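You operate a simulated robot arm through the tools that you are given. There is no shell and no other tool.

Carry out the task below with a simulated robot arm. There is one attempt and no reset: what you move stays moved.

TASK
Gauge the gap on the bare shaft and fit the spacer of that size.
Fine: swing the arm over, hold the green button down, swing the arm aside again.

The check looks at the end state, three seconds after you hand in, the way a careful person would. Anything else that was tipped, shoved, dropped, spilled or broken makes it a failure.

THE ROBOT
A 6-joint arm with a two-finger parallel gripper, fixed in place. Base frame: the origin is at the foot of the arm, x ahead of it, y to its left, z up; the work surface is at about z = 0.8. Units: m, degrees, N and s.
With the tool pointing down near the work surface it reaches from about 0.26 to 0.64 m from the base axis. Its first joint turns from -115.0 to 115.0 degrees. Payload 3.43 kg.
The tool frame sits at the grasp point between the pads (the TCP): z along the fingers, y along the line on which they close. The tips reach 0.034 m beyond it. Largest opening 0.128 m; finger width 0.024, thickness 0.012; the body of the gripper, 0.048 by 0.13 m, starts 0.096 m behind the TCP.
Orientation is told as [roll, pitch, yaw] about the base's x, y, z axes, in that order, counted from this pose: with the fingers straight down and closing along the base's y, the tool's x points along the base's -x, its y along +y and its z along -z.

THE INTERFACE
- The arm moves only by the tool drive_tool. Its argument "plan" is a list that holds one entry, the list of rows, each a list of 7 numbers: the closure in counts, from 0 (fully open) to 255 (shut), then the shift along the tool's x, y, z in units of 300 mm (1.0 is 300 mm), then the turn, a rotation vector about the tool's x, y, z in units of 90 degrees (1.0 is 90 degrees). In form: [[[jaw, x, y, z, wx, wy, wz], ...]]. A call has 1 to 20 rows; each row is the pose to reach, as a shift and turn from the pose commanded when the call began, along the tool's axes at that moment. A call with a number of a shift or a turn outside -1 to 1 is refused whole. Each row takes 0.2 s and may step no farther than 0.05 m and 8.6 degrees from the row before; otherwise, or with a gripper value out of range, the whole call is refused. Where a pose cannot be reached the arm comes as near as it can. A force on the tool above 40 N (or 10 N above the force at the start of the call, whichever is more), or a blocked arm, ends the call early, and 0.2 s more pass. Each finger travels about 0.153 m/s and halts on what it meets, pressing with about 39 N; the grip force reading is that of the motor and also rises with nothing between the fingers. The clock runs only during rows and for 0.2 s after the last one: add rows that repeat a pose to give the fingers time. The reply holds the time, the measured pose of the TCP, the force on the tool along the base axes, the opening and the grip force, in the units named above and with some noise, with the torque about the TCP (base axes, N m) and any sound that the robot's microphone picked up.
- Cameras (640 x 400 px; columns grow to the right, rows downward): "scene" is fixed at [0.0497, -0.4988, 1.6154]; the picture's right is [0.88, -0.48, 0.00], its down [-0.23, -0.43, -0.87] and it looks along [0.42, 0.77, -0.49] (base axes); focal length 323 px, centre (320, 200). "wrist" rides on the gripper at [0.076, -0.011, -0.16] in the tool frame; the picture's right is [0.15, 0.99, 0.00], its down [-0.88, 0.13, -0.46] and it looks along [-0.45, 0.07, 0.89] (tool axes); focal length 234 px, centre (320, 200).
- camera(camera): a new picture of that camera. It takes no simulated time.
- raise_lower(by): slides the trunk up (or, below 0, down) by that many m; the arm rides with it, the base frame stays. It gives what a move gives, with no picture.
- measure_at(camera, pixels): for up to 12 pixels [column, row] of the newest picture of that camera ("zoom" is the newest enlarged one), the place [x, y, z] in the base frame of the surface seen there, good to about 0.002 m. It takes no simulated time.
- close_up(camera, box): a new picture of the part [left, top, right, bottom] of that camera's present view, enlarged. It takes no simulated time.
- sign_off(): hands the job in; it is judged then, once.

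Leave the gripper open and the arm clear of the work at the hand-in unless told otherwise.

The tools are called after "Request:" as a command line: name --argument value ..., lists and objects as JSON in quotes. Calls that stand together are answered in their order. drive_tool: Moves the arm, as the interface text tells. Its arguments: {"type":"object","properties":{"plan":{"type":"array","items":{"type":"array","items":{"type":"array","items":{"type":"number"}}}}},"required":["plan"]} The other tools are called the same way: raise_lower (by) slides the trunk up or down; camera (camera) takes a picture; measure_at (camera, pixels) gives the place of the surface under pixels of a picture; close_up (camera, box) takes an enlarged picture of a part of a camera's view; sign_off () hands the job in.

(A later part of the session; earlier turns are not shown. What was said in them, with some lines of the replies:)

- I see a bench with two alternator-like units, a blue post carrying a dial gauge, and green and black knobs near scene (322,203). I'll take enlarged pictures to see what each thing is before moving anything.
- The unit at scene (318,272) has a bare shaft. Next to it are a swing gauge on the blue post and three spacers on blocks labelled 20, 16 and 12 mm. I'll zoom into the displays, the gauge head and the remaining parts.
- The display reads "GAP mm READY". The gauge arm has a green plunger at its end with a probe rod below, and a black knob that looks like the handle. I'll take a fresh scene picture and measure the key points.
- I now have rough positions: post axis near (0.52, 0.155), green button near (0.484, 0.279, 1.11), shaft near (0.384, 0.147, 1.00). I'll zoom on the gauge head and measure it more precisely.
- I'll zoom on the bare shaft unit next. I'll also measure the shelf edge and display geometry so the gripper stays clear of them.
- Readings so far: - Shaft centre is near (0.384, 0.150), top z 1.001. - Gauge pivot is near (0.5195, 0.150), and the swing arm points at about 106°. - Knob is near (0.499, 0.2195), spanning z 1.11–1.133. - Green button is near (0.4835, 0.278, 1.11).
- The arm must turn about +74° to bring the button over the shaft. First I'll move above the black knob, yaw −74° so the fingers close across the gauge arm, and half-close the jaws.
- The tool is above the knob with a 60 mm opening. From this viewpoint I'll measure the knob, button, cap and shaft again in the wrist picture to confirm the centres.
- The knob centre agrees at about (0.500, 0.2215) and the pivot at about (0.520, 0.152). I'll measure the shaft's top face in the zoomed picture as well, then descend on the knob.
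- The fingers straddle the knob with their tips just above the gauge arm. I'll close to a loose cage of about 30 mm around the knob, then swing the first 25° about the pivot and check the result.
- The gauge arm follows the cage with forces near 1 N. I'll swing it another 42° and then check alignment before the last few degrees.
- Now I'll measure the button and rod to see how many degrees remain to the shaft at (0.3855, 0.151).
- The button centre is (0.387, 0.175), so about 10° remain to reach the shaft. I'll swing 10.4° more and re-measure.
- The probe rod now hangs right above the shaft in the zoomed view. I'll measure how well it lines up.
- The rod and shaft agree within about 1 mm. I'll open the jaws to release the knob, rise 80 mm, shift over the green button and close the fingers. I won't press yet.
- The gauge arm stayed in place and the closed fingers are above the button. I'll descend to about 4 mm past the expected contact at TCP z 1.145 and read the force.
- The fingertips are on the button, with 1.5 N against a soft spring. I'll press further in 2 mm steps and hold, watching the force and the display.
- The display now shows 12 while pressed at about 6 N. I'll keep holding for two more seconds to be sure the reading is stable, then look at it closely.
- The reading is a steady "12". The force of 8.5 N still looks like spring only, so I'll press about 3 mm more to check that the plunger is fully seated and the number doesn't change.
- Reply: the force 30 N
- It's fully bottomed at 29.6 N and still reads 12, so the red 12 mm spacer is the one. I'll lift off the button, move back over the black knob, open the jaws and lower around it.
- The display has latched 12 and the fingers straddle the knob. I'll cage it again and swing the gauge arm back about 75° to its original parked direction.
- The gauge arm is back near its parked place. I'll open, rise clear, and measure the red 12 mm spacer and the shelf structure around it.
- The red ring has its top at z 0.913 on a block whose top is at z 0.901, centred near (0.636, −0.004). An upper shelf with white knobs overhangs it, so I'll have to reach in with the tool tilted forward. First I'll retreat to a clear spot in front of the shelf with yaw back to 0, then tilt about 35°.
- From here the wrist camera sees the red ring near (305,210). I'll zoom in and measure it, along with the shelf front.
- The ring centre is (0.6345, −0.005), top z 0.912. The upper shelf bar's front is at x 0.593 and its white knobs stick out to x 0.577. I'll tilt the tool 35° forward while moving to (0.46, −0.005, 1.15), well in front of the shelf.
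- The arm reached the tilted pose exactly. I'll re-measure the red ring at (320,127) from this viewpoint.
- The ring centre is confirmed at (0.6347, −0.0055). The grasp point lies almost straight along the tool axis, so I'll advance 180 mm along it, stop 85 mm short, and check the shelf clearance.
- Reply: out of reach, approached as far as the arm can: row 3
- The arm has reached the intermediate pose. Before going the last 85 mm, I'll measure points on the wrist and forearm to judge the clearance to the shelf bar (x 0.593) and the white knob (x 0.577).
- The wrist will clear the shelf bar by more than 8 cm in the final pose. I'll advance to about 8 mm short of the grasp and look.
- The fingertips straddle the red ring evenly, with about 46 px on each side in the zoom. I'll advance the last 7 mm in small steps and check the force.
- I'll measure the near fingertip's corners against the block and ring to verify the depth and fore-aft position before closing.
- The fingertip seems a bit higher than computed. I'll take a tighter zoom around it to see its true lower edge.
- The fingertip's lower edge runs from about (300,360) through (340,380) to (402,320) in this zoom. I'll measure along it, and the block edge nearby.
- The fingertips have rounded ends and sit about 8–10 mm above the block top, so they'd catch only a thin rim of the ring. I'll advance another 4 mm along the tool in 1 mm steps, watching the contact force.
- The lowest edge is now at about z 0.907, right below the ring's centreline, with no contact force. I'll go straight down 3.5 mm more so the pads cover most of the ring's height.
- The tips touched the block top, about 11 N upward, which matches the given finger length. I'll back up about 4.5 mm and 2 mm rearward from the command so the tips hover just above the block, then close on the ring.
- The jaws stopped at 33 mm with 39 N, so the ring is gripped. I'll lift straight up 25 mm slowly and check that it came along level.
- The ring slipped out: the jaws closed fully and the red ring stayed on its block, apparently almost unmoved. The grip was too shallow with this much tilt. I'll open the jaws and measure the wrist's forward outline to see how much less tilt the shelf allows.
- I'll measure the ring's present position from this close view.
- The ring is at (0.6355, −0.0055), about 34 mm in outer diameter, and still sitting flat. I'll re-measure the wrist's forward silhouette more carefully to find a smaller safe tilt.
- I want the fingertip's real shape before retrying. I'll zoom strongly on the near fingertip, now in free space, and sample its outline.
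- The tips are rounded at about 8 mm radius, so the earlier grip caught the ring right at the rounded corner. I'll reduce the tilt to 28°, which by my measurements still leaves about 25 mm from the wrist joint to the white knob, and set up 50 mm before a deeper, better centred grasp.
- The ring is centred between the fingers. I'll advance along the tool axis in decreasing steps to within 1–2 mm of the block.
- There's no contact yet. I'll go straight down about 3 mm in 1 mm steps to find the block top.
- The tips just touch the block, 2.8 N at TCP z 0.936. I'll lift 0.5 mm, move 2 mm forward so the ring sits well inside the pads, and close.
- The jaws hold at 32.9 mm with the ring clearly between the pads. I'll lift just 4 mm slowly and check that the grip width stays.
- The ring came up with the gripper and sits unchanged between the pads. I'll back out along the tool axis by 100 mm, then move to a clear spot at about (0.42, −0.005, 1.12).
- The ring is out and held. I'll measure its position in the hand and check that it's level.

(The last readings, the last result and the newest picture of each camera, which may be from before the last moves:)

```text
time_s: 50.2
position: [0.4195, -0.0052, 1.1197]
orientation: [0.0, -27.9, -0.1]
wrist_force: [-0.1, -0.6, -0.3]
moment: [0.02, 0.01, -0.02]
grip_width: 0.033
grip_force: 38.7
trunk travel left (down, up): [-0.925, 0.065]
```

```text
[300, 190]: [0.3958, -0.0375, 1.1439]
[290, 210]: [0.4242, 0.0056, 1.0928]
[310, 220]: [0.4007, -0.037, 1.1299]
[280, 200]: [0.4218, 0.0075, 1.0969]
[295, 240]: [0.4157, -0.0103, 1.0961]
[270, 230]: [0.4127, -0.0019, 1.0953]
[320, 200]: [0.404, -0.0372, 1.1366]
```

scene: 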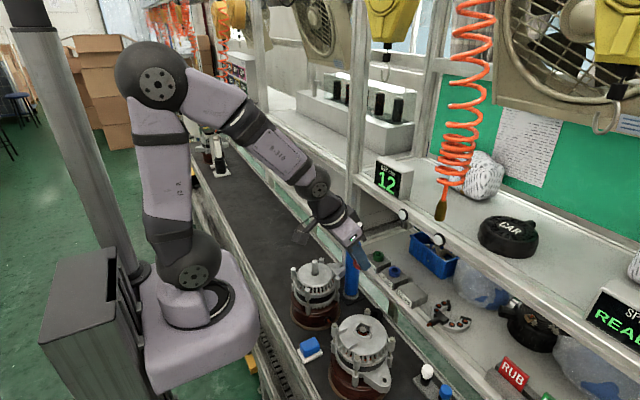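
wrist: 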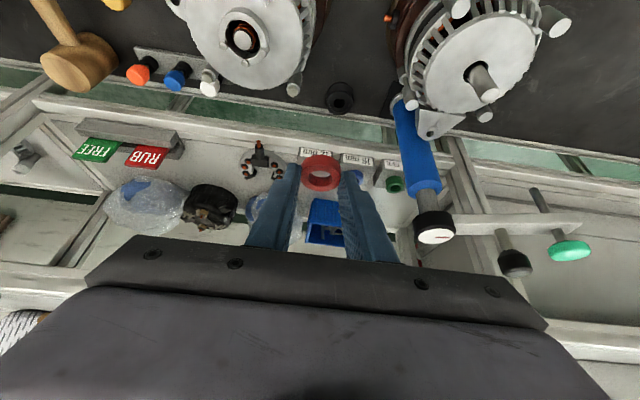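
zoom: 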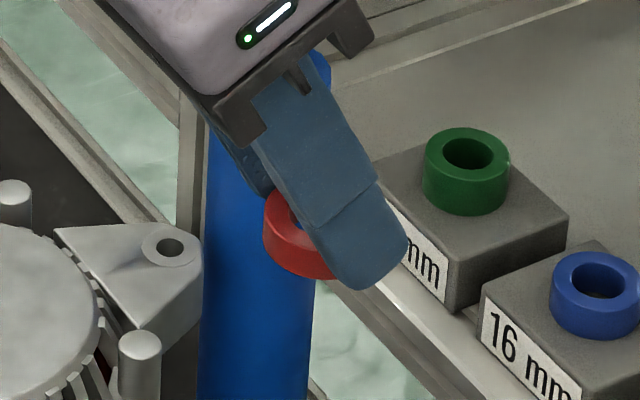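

The ring is level within measurement error, with its centre about 11 mm ahead of the TCP and its bottom about 37 mm below. The shaft is at (0.385, 0.1507). I'll carry the ring over to above the shaft at TCP z about 1.10 with the same tilt.

Request:
drive_tool --plan '[[[255, 0.015, 0.04, -0.001, 0, 0, 0], [255, 0.033, 0.1, -0.002, 0, 0, 0], [255, 0.052, 0.17, -0.004, 0, 0, 0], [255, 0.074, 0.24, -0.005, 0, 0, 0], [255, 0.096, 0.31, -0.007, 0, 0, 0], [255, 0.118, 0.38, -0.009, 0, 0, 0], [255, 0.14, 0.45, -0.01, 0, 0, 0], [255, 0.158, 0.5, -0.012, 0, 0, 0], [255, 0.165, 0.523, -0.012, 0, 0, 0], [255, 0.165, 0.523, -0.012, 0, 0, 0]]]'

Request:
camera --camera "wrist"

Request:
camera --camera "scene"

```text
time_s: 52.4
position: [0.3722, 0.1504, 1.1006]
orientation: [-0.1, -28.0, 0.0]
wrist_force: [0.6, -0.8, -0.7]
moment: [-0.01, 0.04, -0.03]
grip_width: 0.0329
grip_force: 39.1
trunk travel left (down, up): [-0.925, 0.065]
```

```text
taken
```

wrist: 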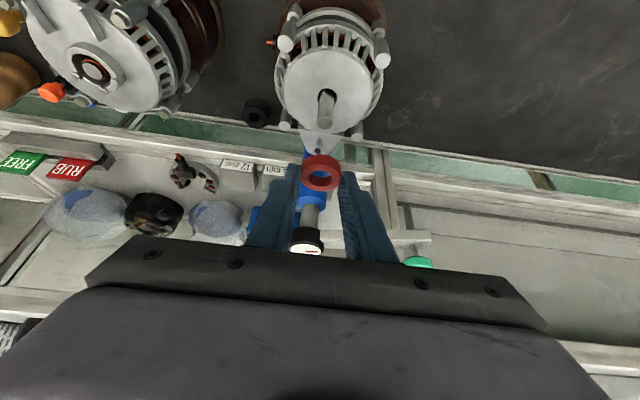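

```text
taken
```

scene: 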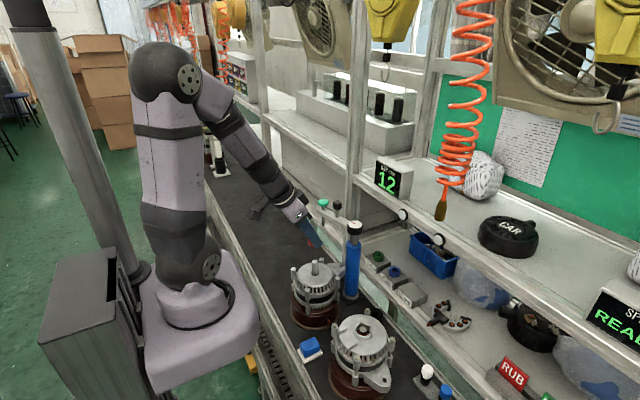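

The pose was reached. I'll measure the ring and shaft together, in both the wrist and scene views.

Request:
close_up --camera "wrist" --box '[280, 70, 370, 200]'

Request:
measure_at --camera "zoom" --pixels '[[332, 75], [320, 75], [345, 75], [332, 65], [332, 90], [320, 295], [320, 370], [320, 360], [265, 330], [375, 335], [320, 345], [275, 345]]'

Request:
close_up --camera "scene" --box '[290, 220, 350, 290]'

```text
3.08 times, centred on (325, 135) of wrist
```

zoom: 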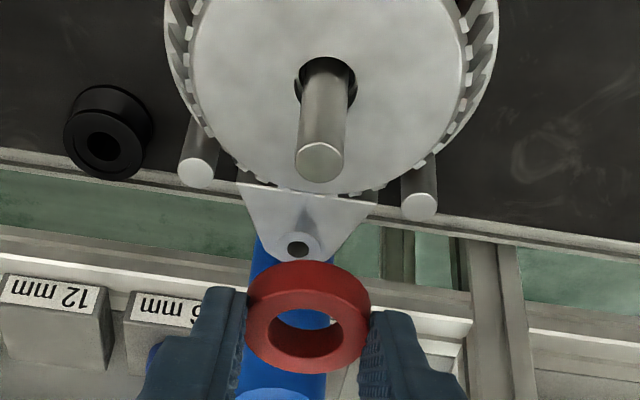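

```text
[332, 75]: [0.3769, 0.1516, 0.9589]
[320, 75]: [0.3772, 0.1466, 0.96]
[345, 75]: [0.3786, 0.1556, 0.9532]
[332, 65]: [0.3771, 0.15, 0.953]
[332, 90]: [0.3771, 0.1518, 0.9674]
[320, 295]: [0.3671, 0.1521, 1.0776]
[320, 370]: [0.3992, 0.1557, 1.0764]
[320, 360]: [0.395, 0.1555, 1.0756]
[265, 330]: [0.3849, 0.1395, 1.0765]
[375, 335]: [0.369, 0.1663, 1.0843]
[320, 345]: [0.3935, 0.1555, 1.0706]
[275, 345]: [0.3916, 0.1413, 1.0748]
```

```text
5.71 times, centred on (320, 255) of scene
```

zoom: 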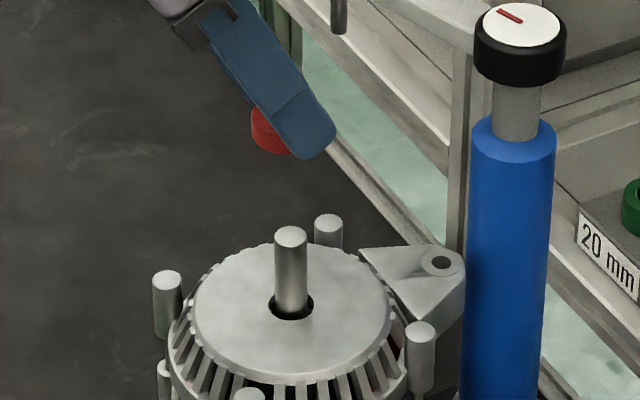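

I'll re-zoom the wrist view to measure the shaft's top face and the ring's rim accurately.

Request:
close_up --camera "wrist" --box '[300, 100, 350, 200]'

Request:
measure_at --camera "zoom" --pixels '[[313, 112], [330, 116], [313, 98], [313, 130], [300, 110], [265, 310], [300, 375], [240, 330], [345, 335], [292, 365], [260, 350], [335, 350]]'

```text
4.00 times, centred on (325, 150) of wrist
```

zoom: 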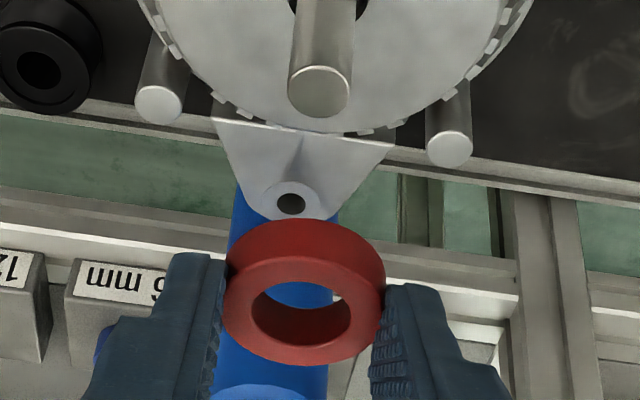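

```text
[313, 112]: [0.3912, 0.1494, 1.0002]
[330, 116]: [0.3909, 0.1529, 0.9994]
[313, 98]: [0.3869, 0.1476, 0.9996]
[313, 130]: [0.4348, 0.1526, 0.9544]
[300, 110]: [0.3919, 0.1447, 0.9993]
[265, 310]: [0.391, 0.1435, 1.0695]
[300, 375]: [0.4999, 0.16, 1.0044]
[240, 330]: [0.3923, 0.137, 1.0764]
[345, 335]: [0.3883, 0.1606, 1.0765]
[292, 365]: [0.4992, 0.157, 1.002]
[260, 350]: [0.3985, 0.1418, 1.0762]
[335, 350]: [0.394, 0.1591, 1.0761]
```

Ring and shaft agree within 1–2 mm, and the ring needs about +1.4 mm in x and −0.8 mm in y. I'll lower 50 mm with that correction, leaving the ring just above the shaft tip.

Request:
drive_tool --plan '[[[255, 0.015, -0.001, 0.03, 0, 0, 0], [255, 0.03, -0.0015, 0.06, 0, 0, 0], [255, 0.045, -0.002, 0.09, 0, 0, 0], [255, 0.06, -0.0027, 0.12, 0, 0, 0], [255, 0.0742, -0.0027, 0.1493, 0, 0, 0], [255, 0.0742, -0.0027, 0.1493, 0, 0, 0]]]'

Request:
close_up --camera "scene" --box '[290, 240, 340, 280]'

Request:
close_up --camera "wrist" --box '[280, 110, 360, 200]'

```text
time_s: 53.8
position: [0.3772, 0.1502, 1.0502]
orientation: [0.0, -28.0, 0.0]
wrist_force: [0.5, -0.5, -0.9]
moment: [0.0, -0.02, 0.03]
grip_width: 0.033
grip_force: 38.8
trunk travel left (down, up): [-0.925, 0.065]
```

```text
10.00 times, centred on (315, 260) of scene
```

zoom: 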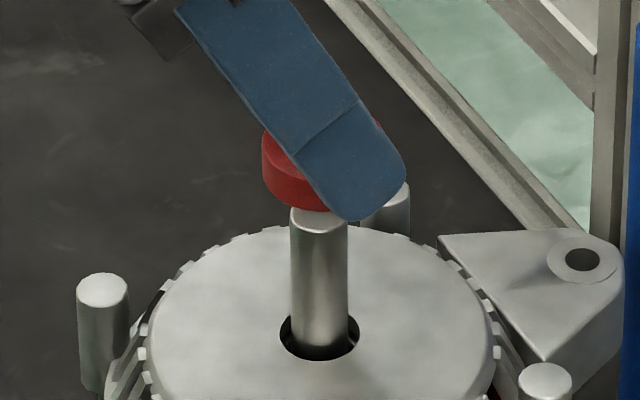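

```text
4.44 times, centred on (320, 155) of wrist
```

zoom: 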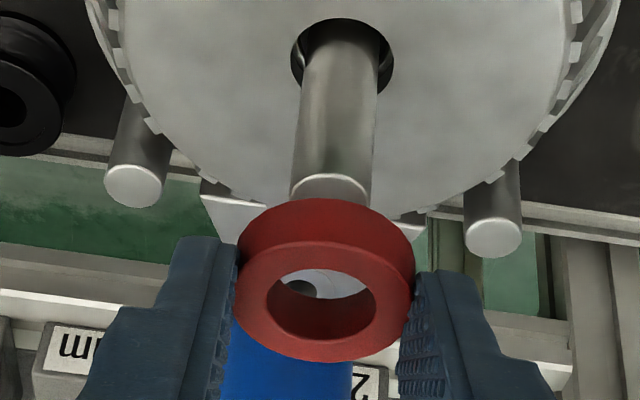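

In both views the ring is centred on the shaft to within about 1 mm (scene zoom: ring 262–380, shaft 290–348). I'll nudge −1 mm in x and −0.6 mm in y and lower 20 mm in 5 mm steps, watching the force as the ring goes over the tip.

Request:
drive_tool --plan '[[[255, 0.0029, -0.002, -0.0016, 0, 0, 0], [255, 0.0107, -0.002, 0.0131, 0, 0, 0], [255, 0.0186, -0.002, 0.0279, 0, 0, 0], [255, 0.0264, -0.002, 0.0426, 0, 0, 0], [255, 0.0342, -0.002, 0.0573, 0, 0, 0], [255, 0.0342, -0.002, 0.0573, 0, 0, 0]]]'

Request:
close_up --camera "scene" --box '[290, 240, 340, 280]'

Request:
close_up --camera "wrist" --box '[280, 110, 360, 200]'

```text
time_s: 55.2
position: [0.3746, 0.1501, 1.0296]
orientation: [0.0, -28.0, -0.1]
wrist_force: [-0.5, 0.3, -1.1]
moment: [-0.03, 0.0, 0.0]
grip_width: 0.033
grip_force: 39.0
trunk travel left (down, up): [-0.925, 0.065]
```

```text
10.00 times, centred on (315, 260) of scene
```

zoom: 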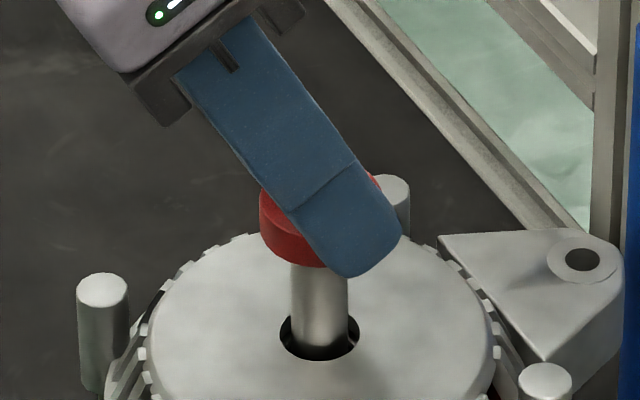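

```text
4.44 times, centred on (320, 155) of wrist
```

zoom: 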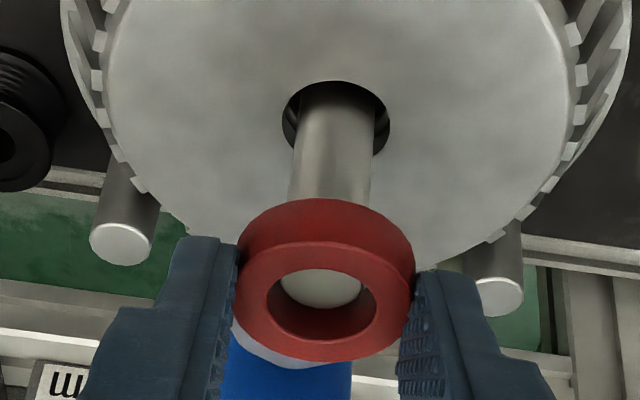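

The shaft tip is visible centred inside the ring's hole, around (321,290), with no contact force. I'll lower 36 mm more, stopping just above the plate.

Request:
drive_tool --plan '[[[255, 0.0094, 0, 0.0177, 0, 0, 0], [255, 0.0188, 0, 0.0353, 0, 0, 0], [255, 0.0282, 0, 0.053, 0, 0, 0], [255, 0.0376, 0, 0.0706, 0, 0, 0], [255, 0.0469, 0, 0.0883, 0, 0, 0], [255, 0.0563, 0, 0.106, 0, 0, 0], [255, 0.0563, 0, 0.106, 0, 0, 0]]]'

Request:
close_up --camera "scene" --box '[290, 240, 340, 280]'

Request:
close_up --camera "wrist" --box '[270, 120, 370, 220]'

```text
time_s: 56.8
position: [0.3728, 0.1501, 0.9938]
orientation: [0.0, -28.0, 0.0]
wrist_force: [-0.1, 0.6, -0.3]
moment: [-0.02, 0.01, 0.0]
grip_width: 0.033
grip_force: 38.6
trunk travel left (down, up): [-0.925, 0.065]
```

```text
10.00 times, centred on (315, 260) of scene
```

zoom: 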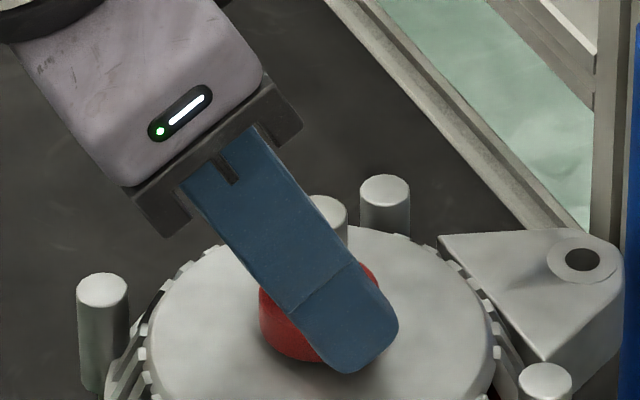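

```text
4.00 times, centred on (320, 170) of wrist
```

zoom: 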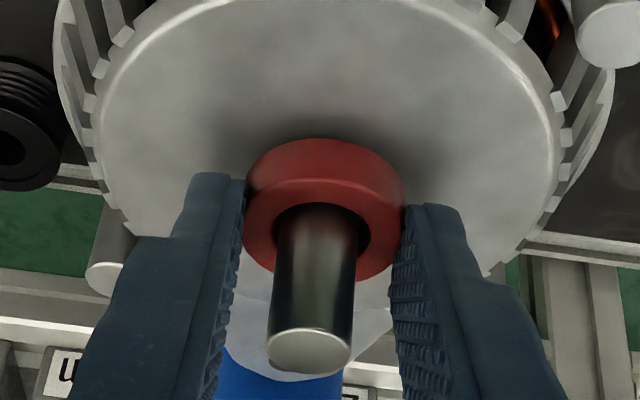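

The ring is around the shaft and nearly on the plate. I'll lower in 1 mm steps until light contact shows.

Request:
drive_tool --plan '[[[255, 0.0016, 0, 0.0029, 0, 0, 0], [255, 0.0031, 0, 0.0059, 0, 0, 0], [255, 0.0047, 0, 0.0088, 0, 0, 0], [255, 0.0047, 0, 0.0088, 0, 0, 0]]]'

Request:
close_up --camera "wrist" --box '[270, 120, 370, 220]'

```text
time_s: 57.8
position: [0.3727, 0.1498, 0.9907]
orientation: [0.0, -28.0, 0.0]
wrist_force: [-0.2, 0.3, -0.9]
moment: [0.02, -0.01, 0.0]
grip_width: 0.0331
grip_force: 39.0
trunk travel left (down, up): [-0.925, 0.065]
```

```text
4.00 times, centred on (320, 170) of wrist
```

zoom: 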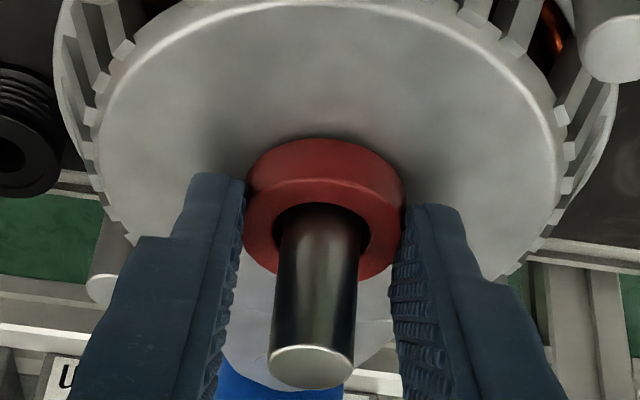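

There's still no contact at TCP z 0.9907. I'll continue in 1 mm steps for 3 mm more.

Request:
drive_tool --plan '[[[255, 0.0016, 0, 0.0029, 0, 0, 0], [255, 0.0031, 0, 0.0059, 0, 0, 0], [255, 0.0047, 0, 0.0088, 0, 0, 0], [255, 0.0047, 0, 0.0088, 0, 0, 0]]]'

Request:
close_up --camera "wrist" --box '[270, 120, 370, 220]'

Request:
close_up --camera "scene" --box '[300, 255, 335, 283]'

```text
time_s: 58.8
position: [0.3741, 0.1514, 0.9893]
orientation: [0.1, -28.4, -0.1]
wrist_force: [-2.7, -1.1, 26.8]
moment: [-0.15, 0.1, 0.0]
grip_width: 0.033
grip_force: 39.2
trunk travel left (down, up): [-0.925, 0.065]
```

```text
4.00 times, centred on (320, 170) of wrist
```

zoom: 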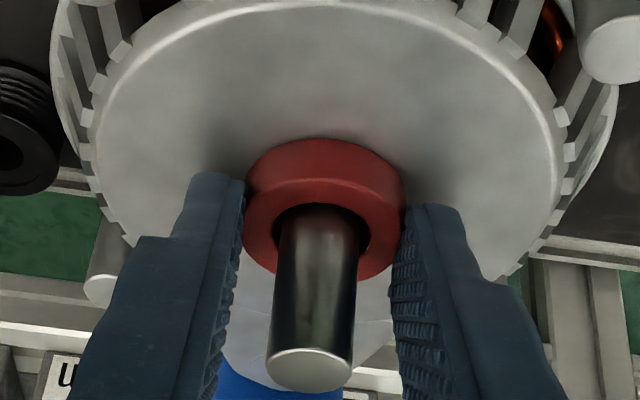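

```text
14.29 times, centred on (318, 269) of scene
```

zoom: 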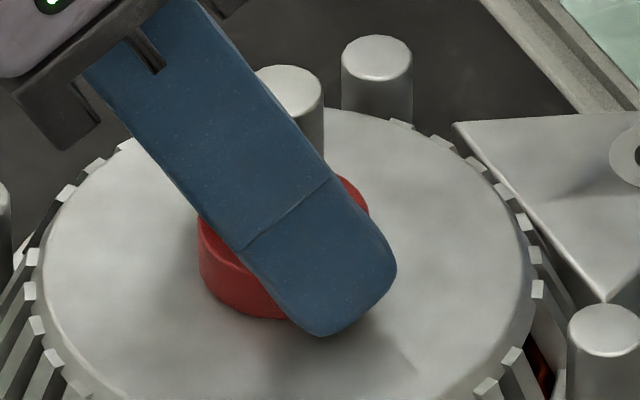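

Contact: 26.8 N at TCP z 0.989, so the ring is seated on the plate. I'll ease up 1.6 mm to unload, then open the jaws moderately to 48 mm.

Request:
drive_tool --plan '[[[255, -0.0025, 0, -0.0047, 0, 0, 0], [255, -0.0025, 0, -0.0047, 0, 0, 0], [185, -0.0025, 0, -0.0047, 0, 0, 0], [170, -0.0025, 0, -0.0047, 0, 0, 0], [159, -0.0025, 0, -0.0047, 0, 0, 0], [159, -0.0025, 0, -0.0047, 0, 0, 0]]]'

Request:
close_up --camera "wrist" --box '[270, 120, 370, 220]'

Request:
close_up --camera "scene" --box '[300, 255, 335, 283]'

```text
time_s: 60.2
position: [0.3742, 0.1536, 0.9903]
orientation: [0.0, -28.1, 0.1]
wrist_force: [-1.4, 15.8, 20.7]
moment: [0.18, -0.09, 0.13]
grip_width: 0.0399
grip_force: 0.0
trunk travel left (down, up): [-0.925, 0.065]
```

```text
4.00 times, centred on (320, 170) of wrist
```

zoom: 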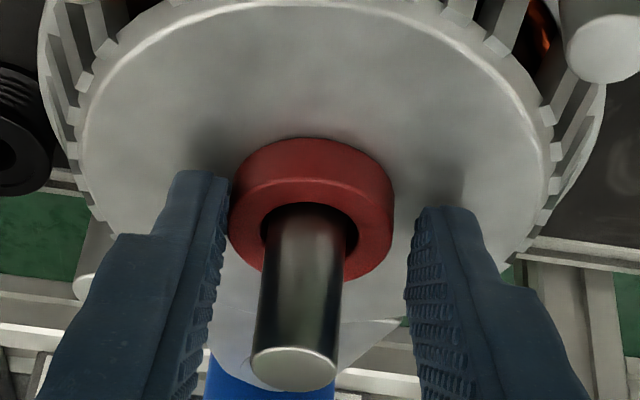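

```text
14.29 times, centred on (318, 269) of scene
```

zoom: 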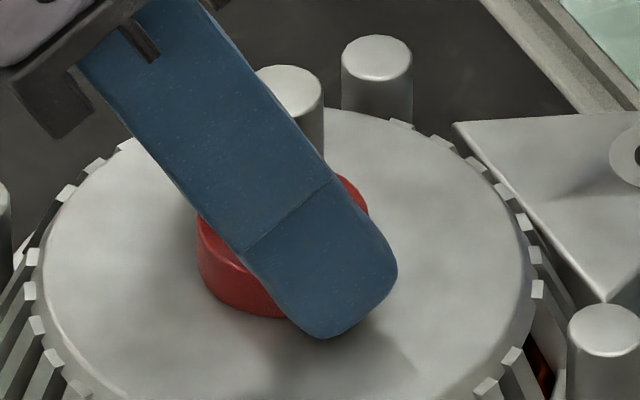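

The lower finger is still pressing the plate (20.7 N up, 15.8 N sideways), and its friction kept it from opening, so the tool shifted instead. I'll raise 4 mm straight up with the jaws still commanded open to free it.

Request:
drive_tool --plan '[[[159, -0.0016, 0, -0.0029, 0, 0, 0], [159, -0.0031, 0, -0.0059, 0, 0, 0], [159, -0.0047, 0, -0.0088, 0, 0, 0], [159, -0.0063, 0, -0.0118, 0, 0, 0], [159, -0.0063, 0, -0.0118, 0, 0, 0]]]'

Request:
close_up --camera "wrist" --box '[270, 120, 370, 220]'

Request:
close_up --camera "scene" --box '[300, 255, 335, 283]'

```text
time_s: 61.4
position: [0.374, 0.1495, 0.9934]
orientation: [0.0, -27.8, 0.1]
wrist_force: [-1.0, -0.7, 0.3]
moment: [0.04, 0.02, -0.01]
grip_width: 0.0481
grip_force: 0.2
trunk travel left (down, up): [-0.925, 0.065]
```

```text
4.00 times, centred on (320, 170) of wrist
```

zoom: 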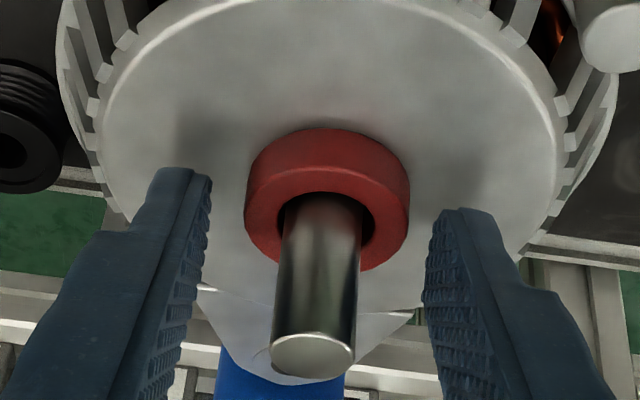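

```text
14.29 times, centred on (318, 269) of scene
```

zoom: 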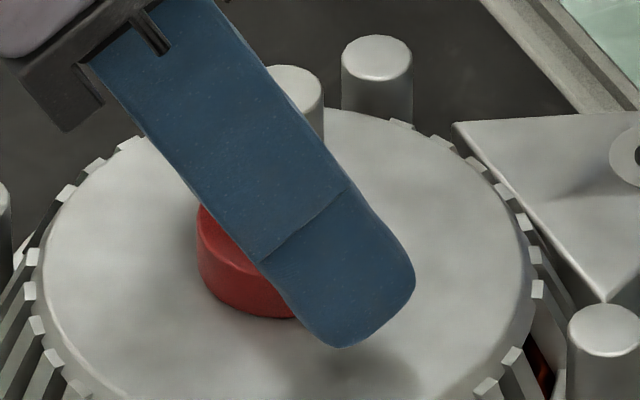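

It's free: forces are near zero, the jaws are at 48 mm, and the ring lies flat around the shaft. I'll retreat straight up 120 mm.

Request:
drive_tool --plan '[[[159, -0.0156, 0, -0.0294, 0, 0, 0], [159, -0.0391, 0, -0.0736, 0, 0, 0], [159, -0.0704, 0, -0.1324, 0, 0, 0], [159, -0.1017, 0, -0.1913, 0, 0, 0], [159, -0.133, 0, -0.2502, 0, 0, 0], [159, -0.1643, 0, -0.3091, 0, 0, 0], [159, -0.1878, 0, -0.3532, 0, 0, 0], [159, -0.1878, 0, -0.3532, 0, 0, 0]]]'

Request:
camera --camera "wrist"

Request:
close_up --camera "scene" --box '[280, 235, 380, 300]'

```text
time_s: 63.2
position: [0.3755, 0.1483, 1.1125]
orientation: [0.0, -28.0, -0.1]
wrist_force: [0.4, 0.3, -0.1]
moment: [0.0, 0.0, -0.02]
grip_width: 0.0482
grip_force: 0.0
trunk travel left (down, up): [-0.925, 0.065]
```

```text
taken
```

wrist: 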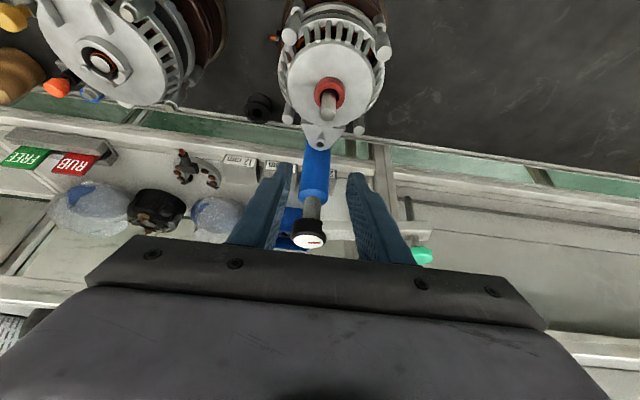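

```text
6.15 times, centred on (330, 268) of scene
```

zoom: 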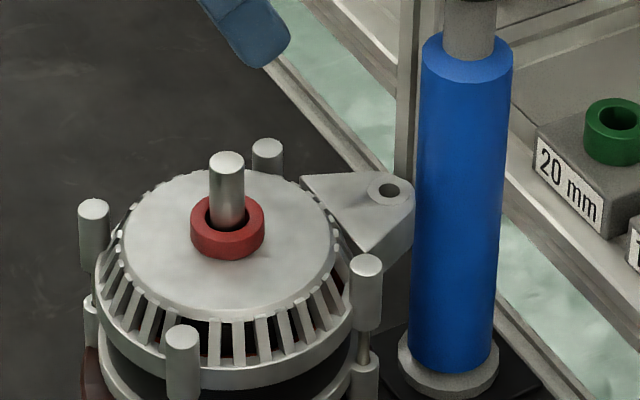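

The red spacer sits flat around the shaft, and the shaft top is at scene (314.9, 261.5), unchanged from before. I'll raise to about z 1.30, bring the tool upright and open the jaws fully, then do a final check of everything.

Request:
drive_tool --plan '[[[159, -0.0371, 0, -0.0699, 0, 0.0389, 0], [159, -0.0743, 0, -0.1398, 0, 0.0778, 0], [120, -0.1114, 0, -0.2096, 0, 0.1167, 0], [80, -0.1485, 0, -0.2795, 0, 0.1556, 0], [40, -0.1856, 0, -0.3494, 0, 0.1944, 0], [0, -0.2228, 0, -0.4193, 0, 0.2333, 0], [0, -0.2599, 0, -0.4891, 0, 0.2722, 0], [0, -0.297, 0, -0.559, 0, 0.3111, 0], [0, -0.297, 0, -0.559, 0, 0.3111, 0], [0, -0.297, 0, -0.559, 0, 0.3111, 0]]]'

Request:
camera --camera "wrist"

Request:
camera --camera "scene"

Request:
measure_at --camera "scene" --pixels '[[323, 201], [337, 204], [355, 223], [315, 262], [413, 288], [394, 269], [378, 254], [401, 295], [315, 276], [310, 271]]'

```text
time_s: 65.4
position: [0.3766, 0.1489, 1.3025]
orientation: [0.0, 0.0, 0.1]
wrist_force: [0.1, -0.2, 0.1]
moment: [0.01, -0.01, 0.01]
grip_width: 0.1282
grip_force: 0.0
trunk travel left (down, up): [-0.925, 0.065]
```

```text
taken
```

wrist: 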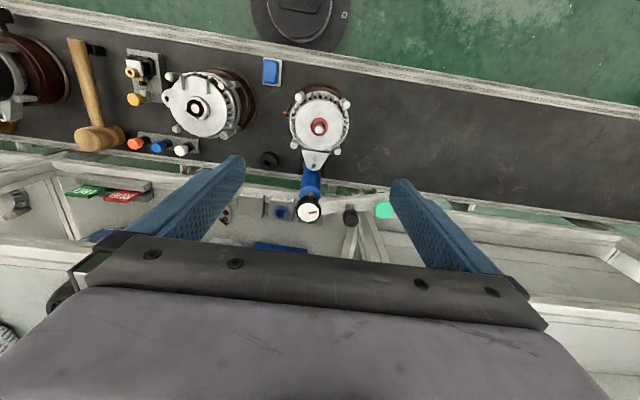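

```text
taken
```

scene: 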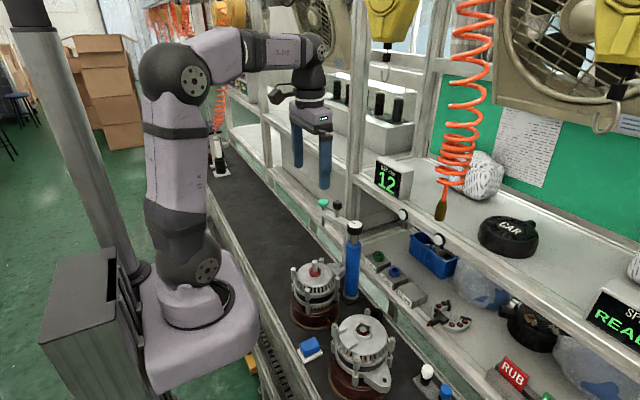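

```text
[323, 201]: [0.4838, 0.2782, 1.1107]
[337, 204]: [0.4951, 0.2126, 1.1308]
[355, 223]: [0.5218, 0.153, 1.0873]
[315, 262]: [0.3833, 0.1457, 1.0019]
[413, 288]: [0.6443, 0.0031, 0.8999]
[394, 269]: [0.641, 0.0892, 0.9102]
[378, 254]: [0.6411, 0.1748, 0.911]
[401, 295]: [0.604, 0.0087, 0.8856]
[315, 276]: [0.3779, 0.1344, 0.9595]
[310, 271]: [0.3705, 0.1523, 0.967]
```

The gauge arm is back at its original place, with the button at (0.484, 0.278). The spacer's top reads z 0.967, so it sits on the plate at z 0.955, and the blue and green spacers are unmoved. I'll take one last close look at the fitted spacer and the blocks, and move the gripper back to its start position.

Request:
drive_tool --plan '[[[0, 0, 0.06, 0, 0, 0, 0], [0, 0, 0.12, 0, 0, 0, 0], [0, 0, 0.18, 0, 0, 0, 0], [0, 0, 0.18, 0, 0, 0, 0]]]'

Request:
close_up --camera "scene" --box '[280, 245, 360, 295]'

Request:
close_up --camera "scene" --box '[300, 180, 460, 310]'

```text
time_s: 66.4
position: [0.3755, 0.2042, 1.3041]
orientation: [-0.1, 0.0, -0.1]
wrist_force: [0.0, -0.2, 0.5]
moment: [0.0, 0.0, 0.01]
grip_width: 0.1279
grip_force: 0.1
trunk travel left (down, up): [-0.925, 0.065]
```

```text
8.00 times, centred on (320, 270) of scene
```

zoom: 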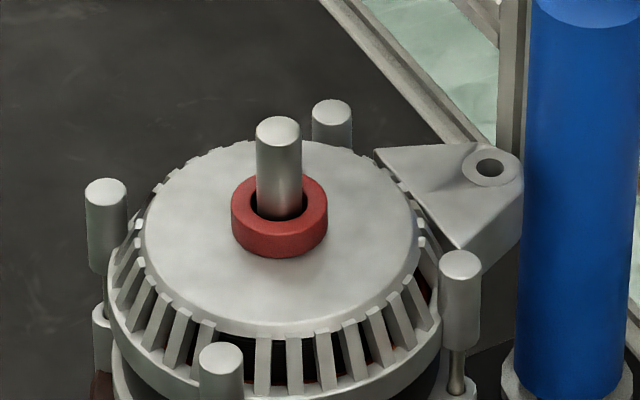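

```text
3.08 times, centred on (380, 245) of scene
```

zoom: 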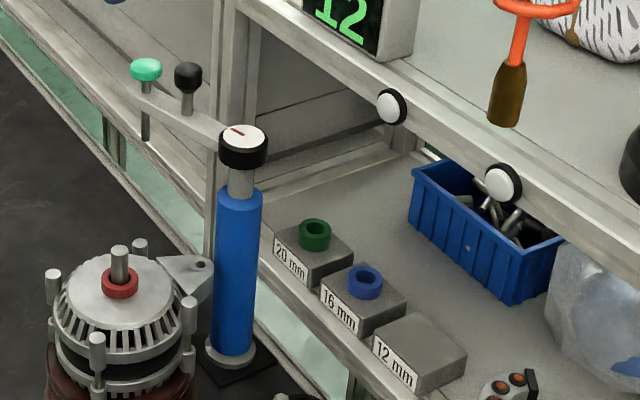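

The 12 mm spacer lies flat around the shaft, the gauge arm is swung aside, the display reads 12, and the other spacers are in place. The gripper is open and clear, so I'm handing in.

Request:
sign_off

```text
The job is handed in.
```

The gauge read a 12 mm gap on the bare shaft, and the red 12 mm spacer is now on it, sitting flat on the plate. I handed the job in; no verdict came back.

- **Gauging:** I swung the gauge arm over the shaft and held the green button fully down. The display showed a steady 12. I then swung the arm back to where it started.
- **Picking the spacer:** My first grip slipped and left the spacer on its block. The second try, with less tilt, held.
- **Fitting:** While I was releasing the spacer, a fingertip pressed on the alternator plate, with about 21 N down and 16 N sideways. I lifted slightly to free it. The shaft top measured in the same place afterwards.
- **End state:** The 16 and 20 mm spacers are where they were. The gripper is open and back near its start position, clear of the work.
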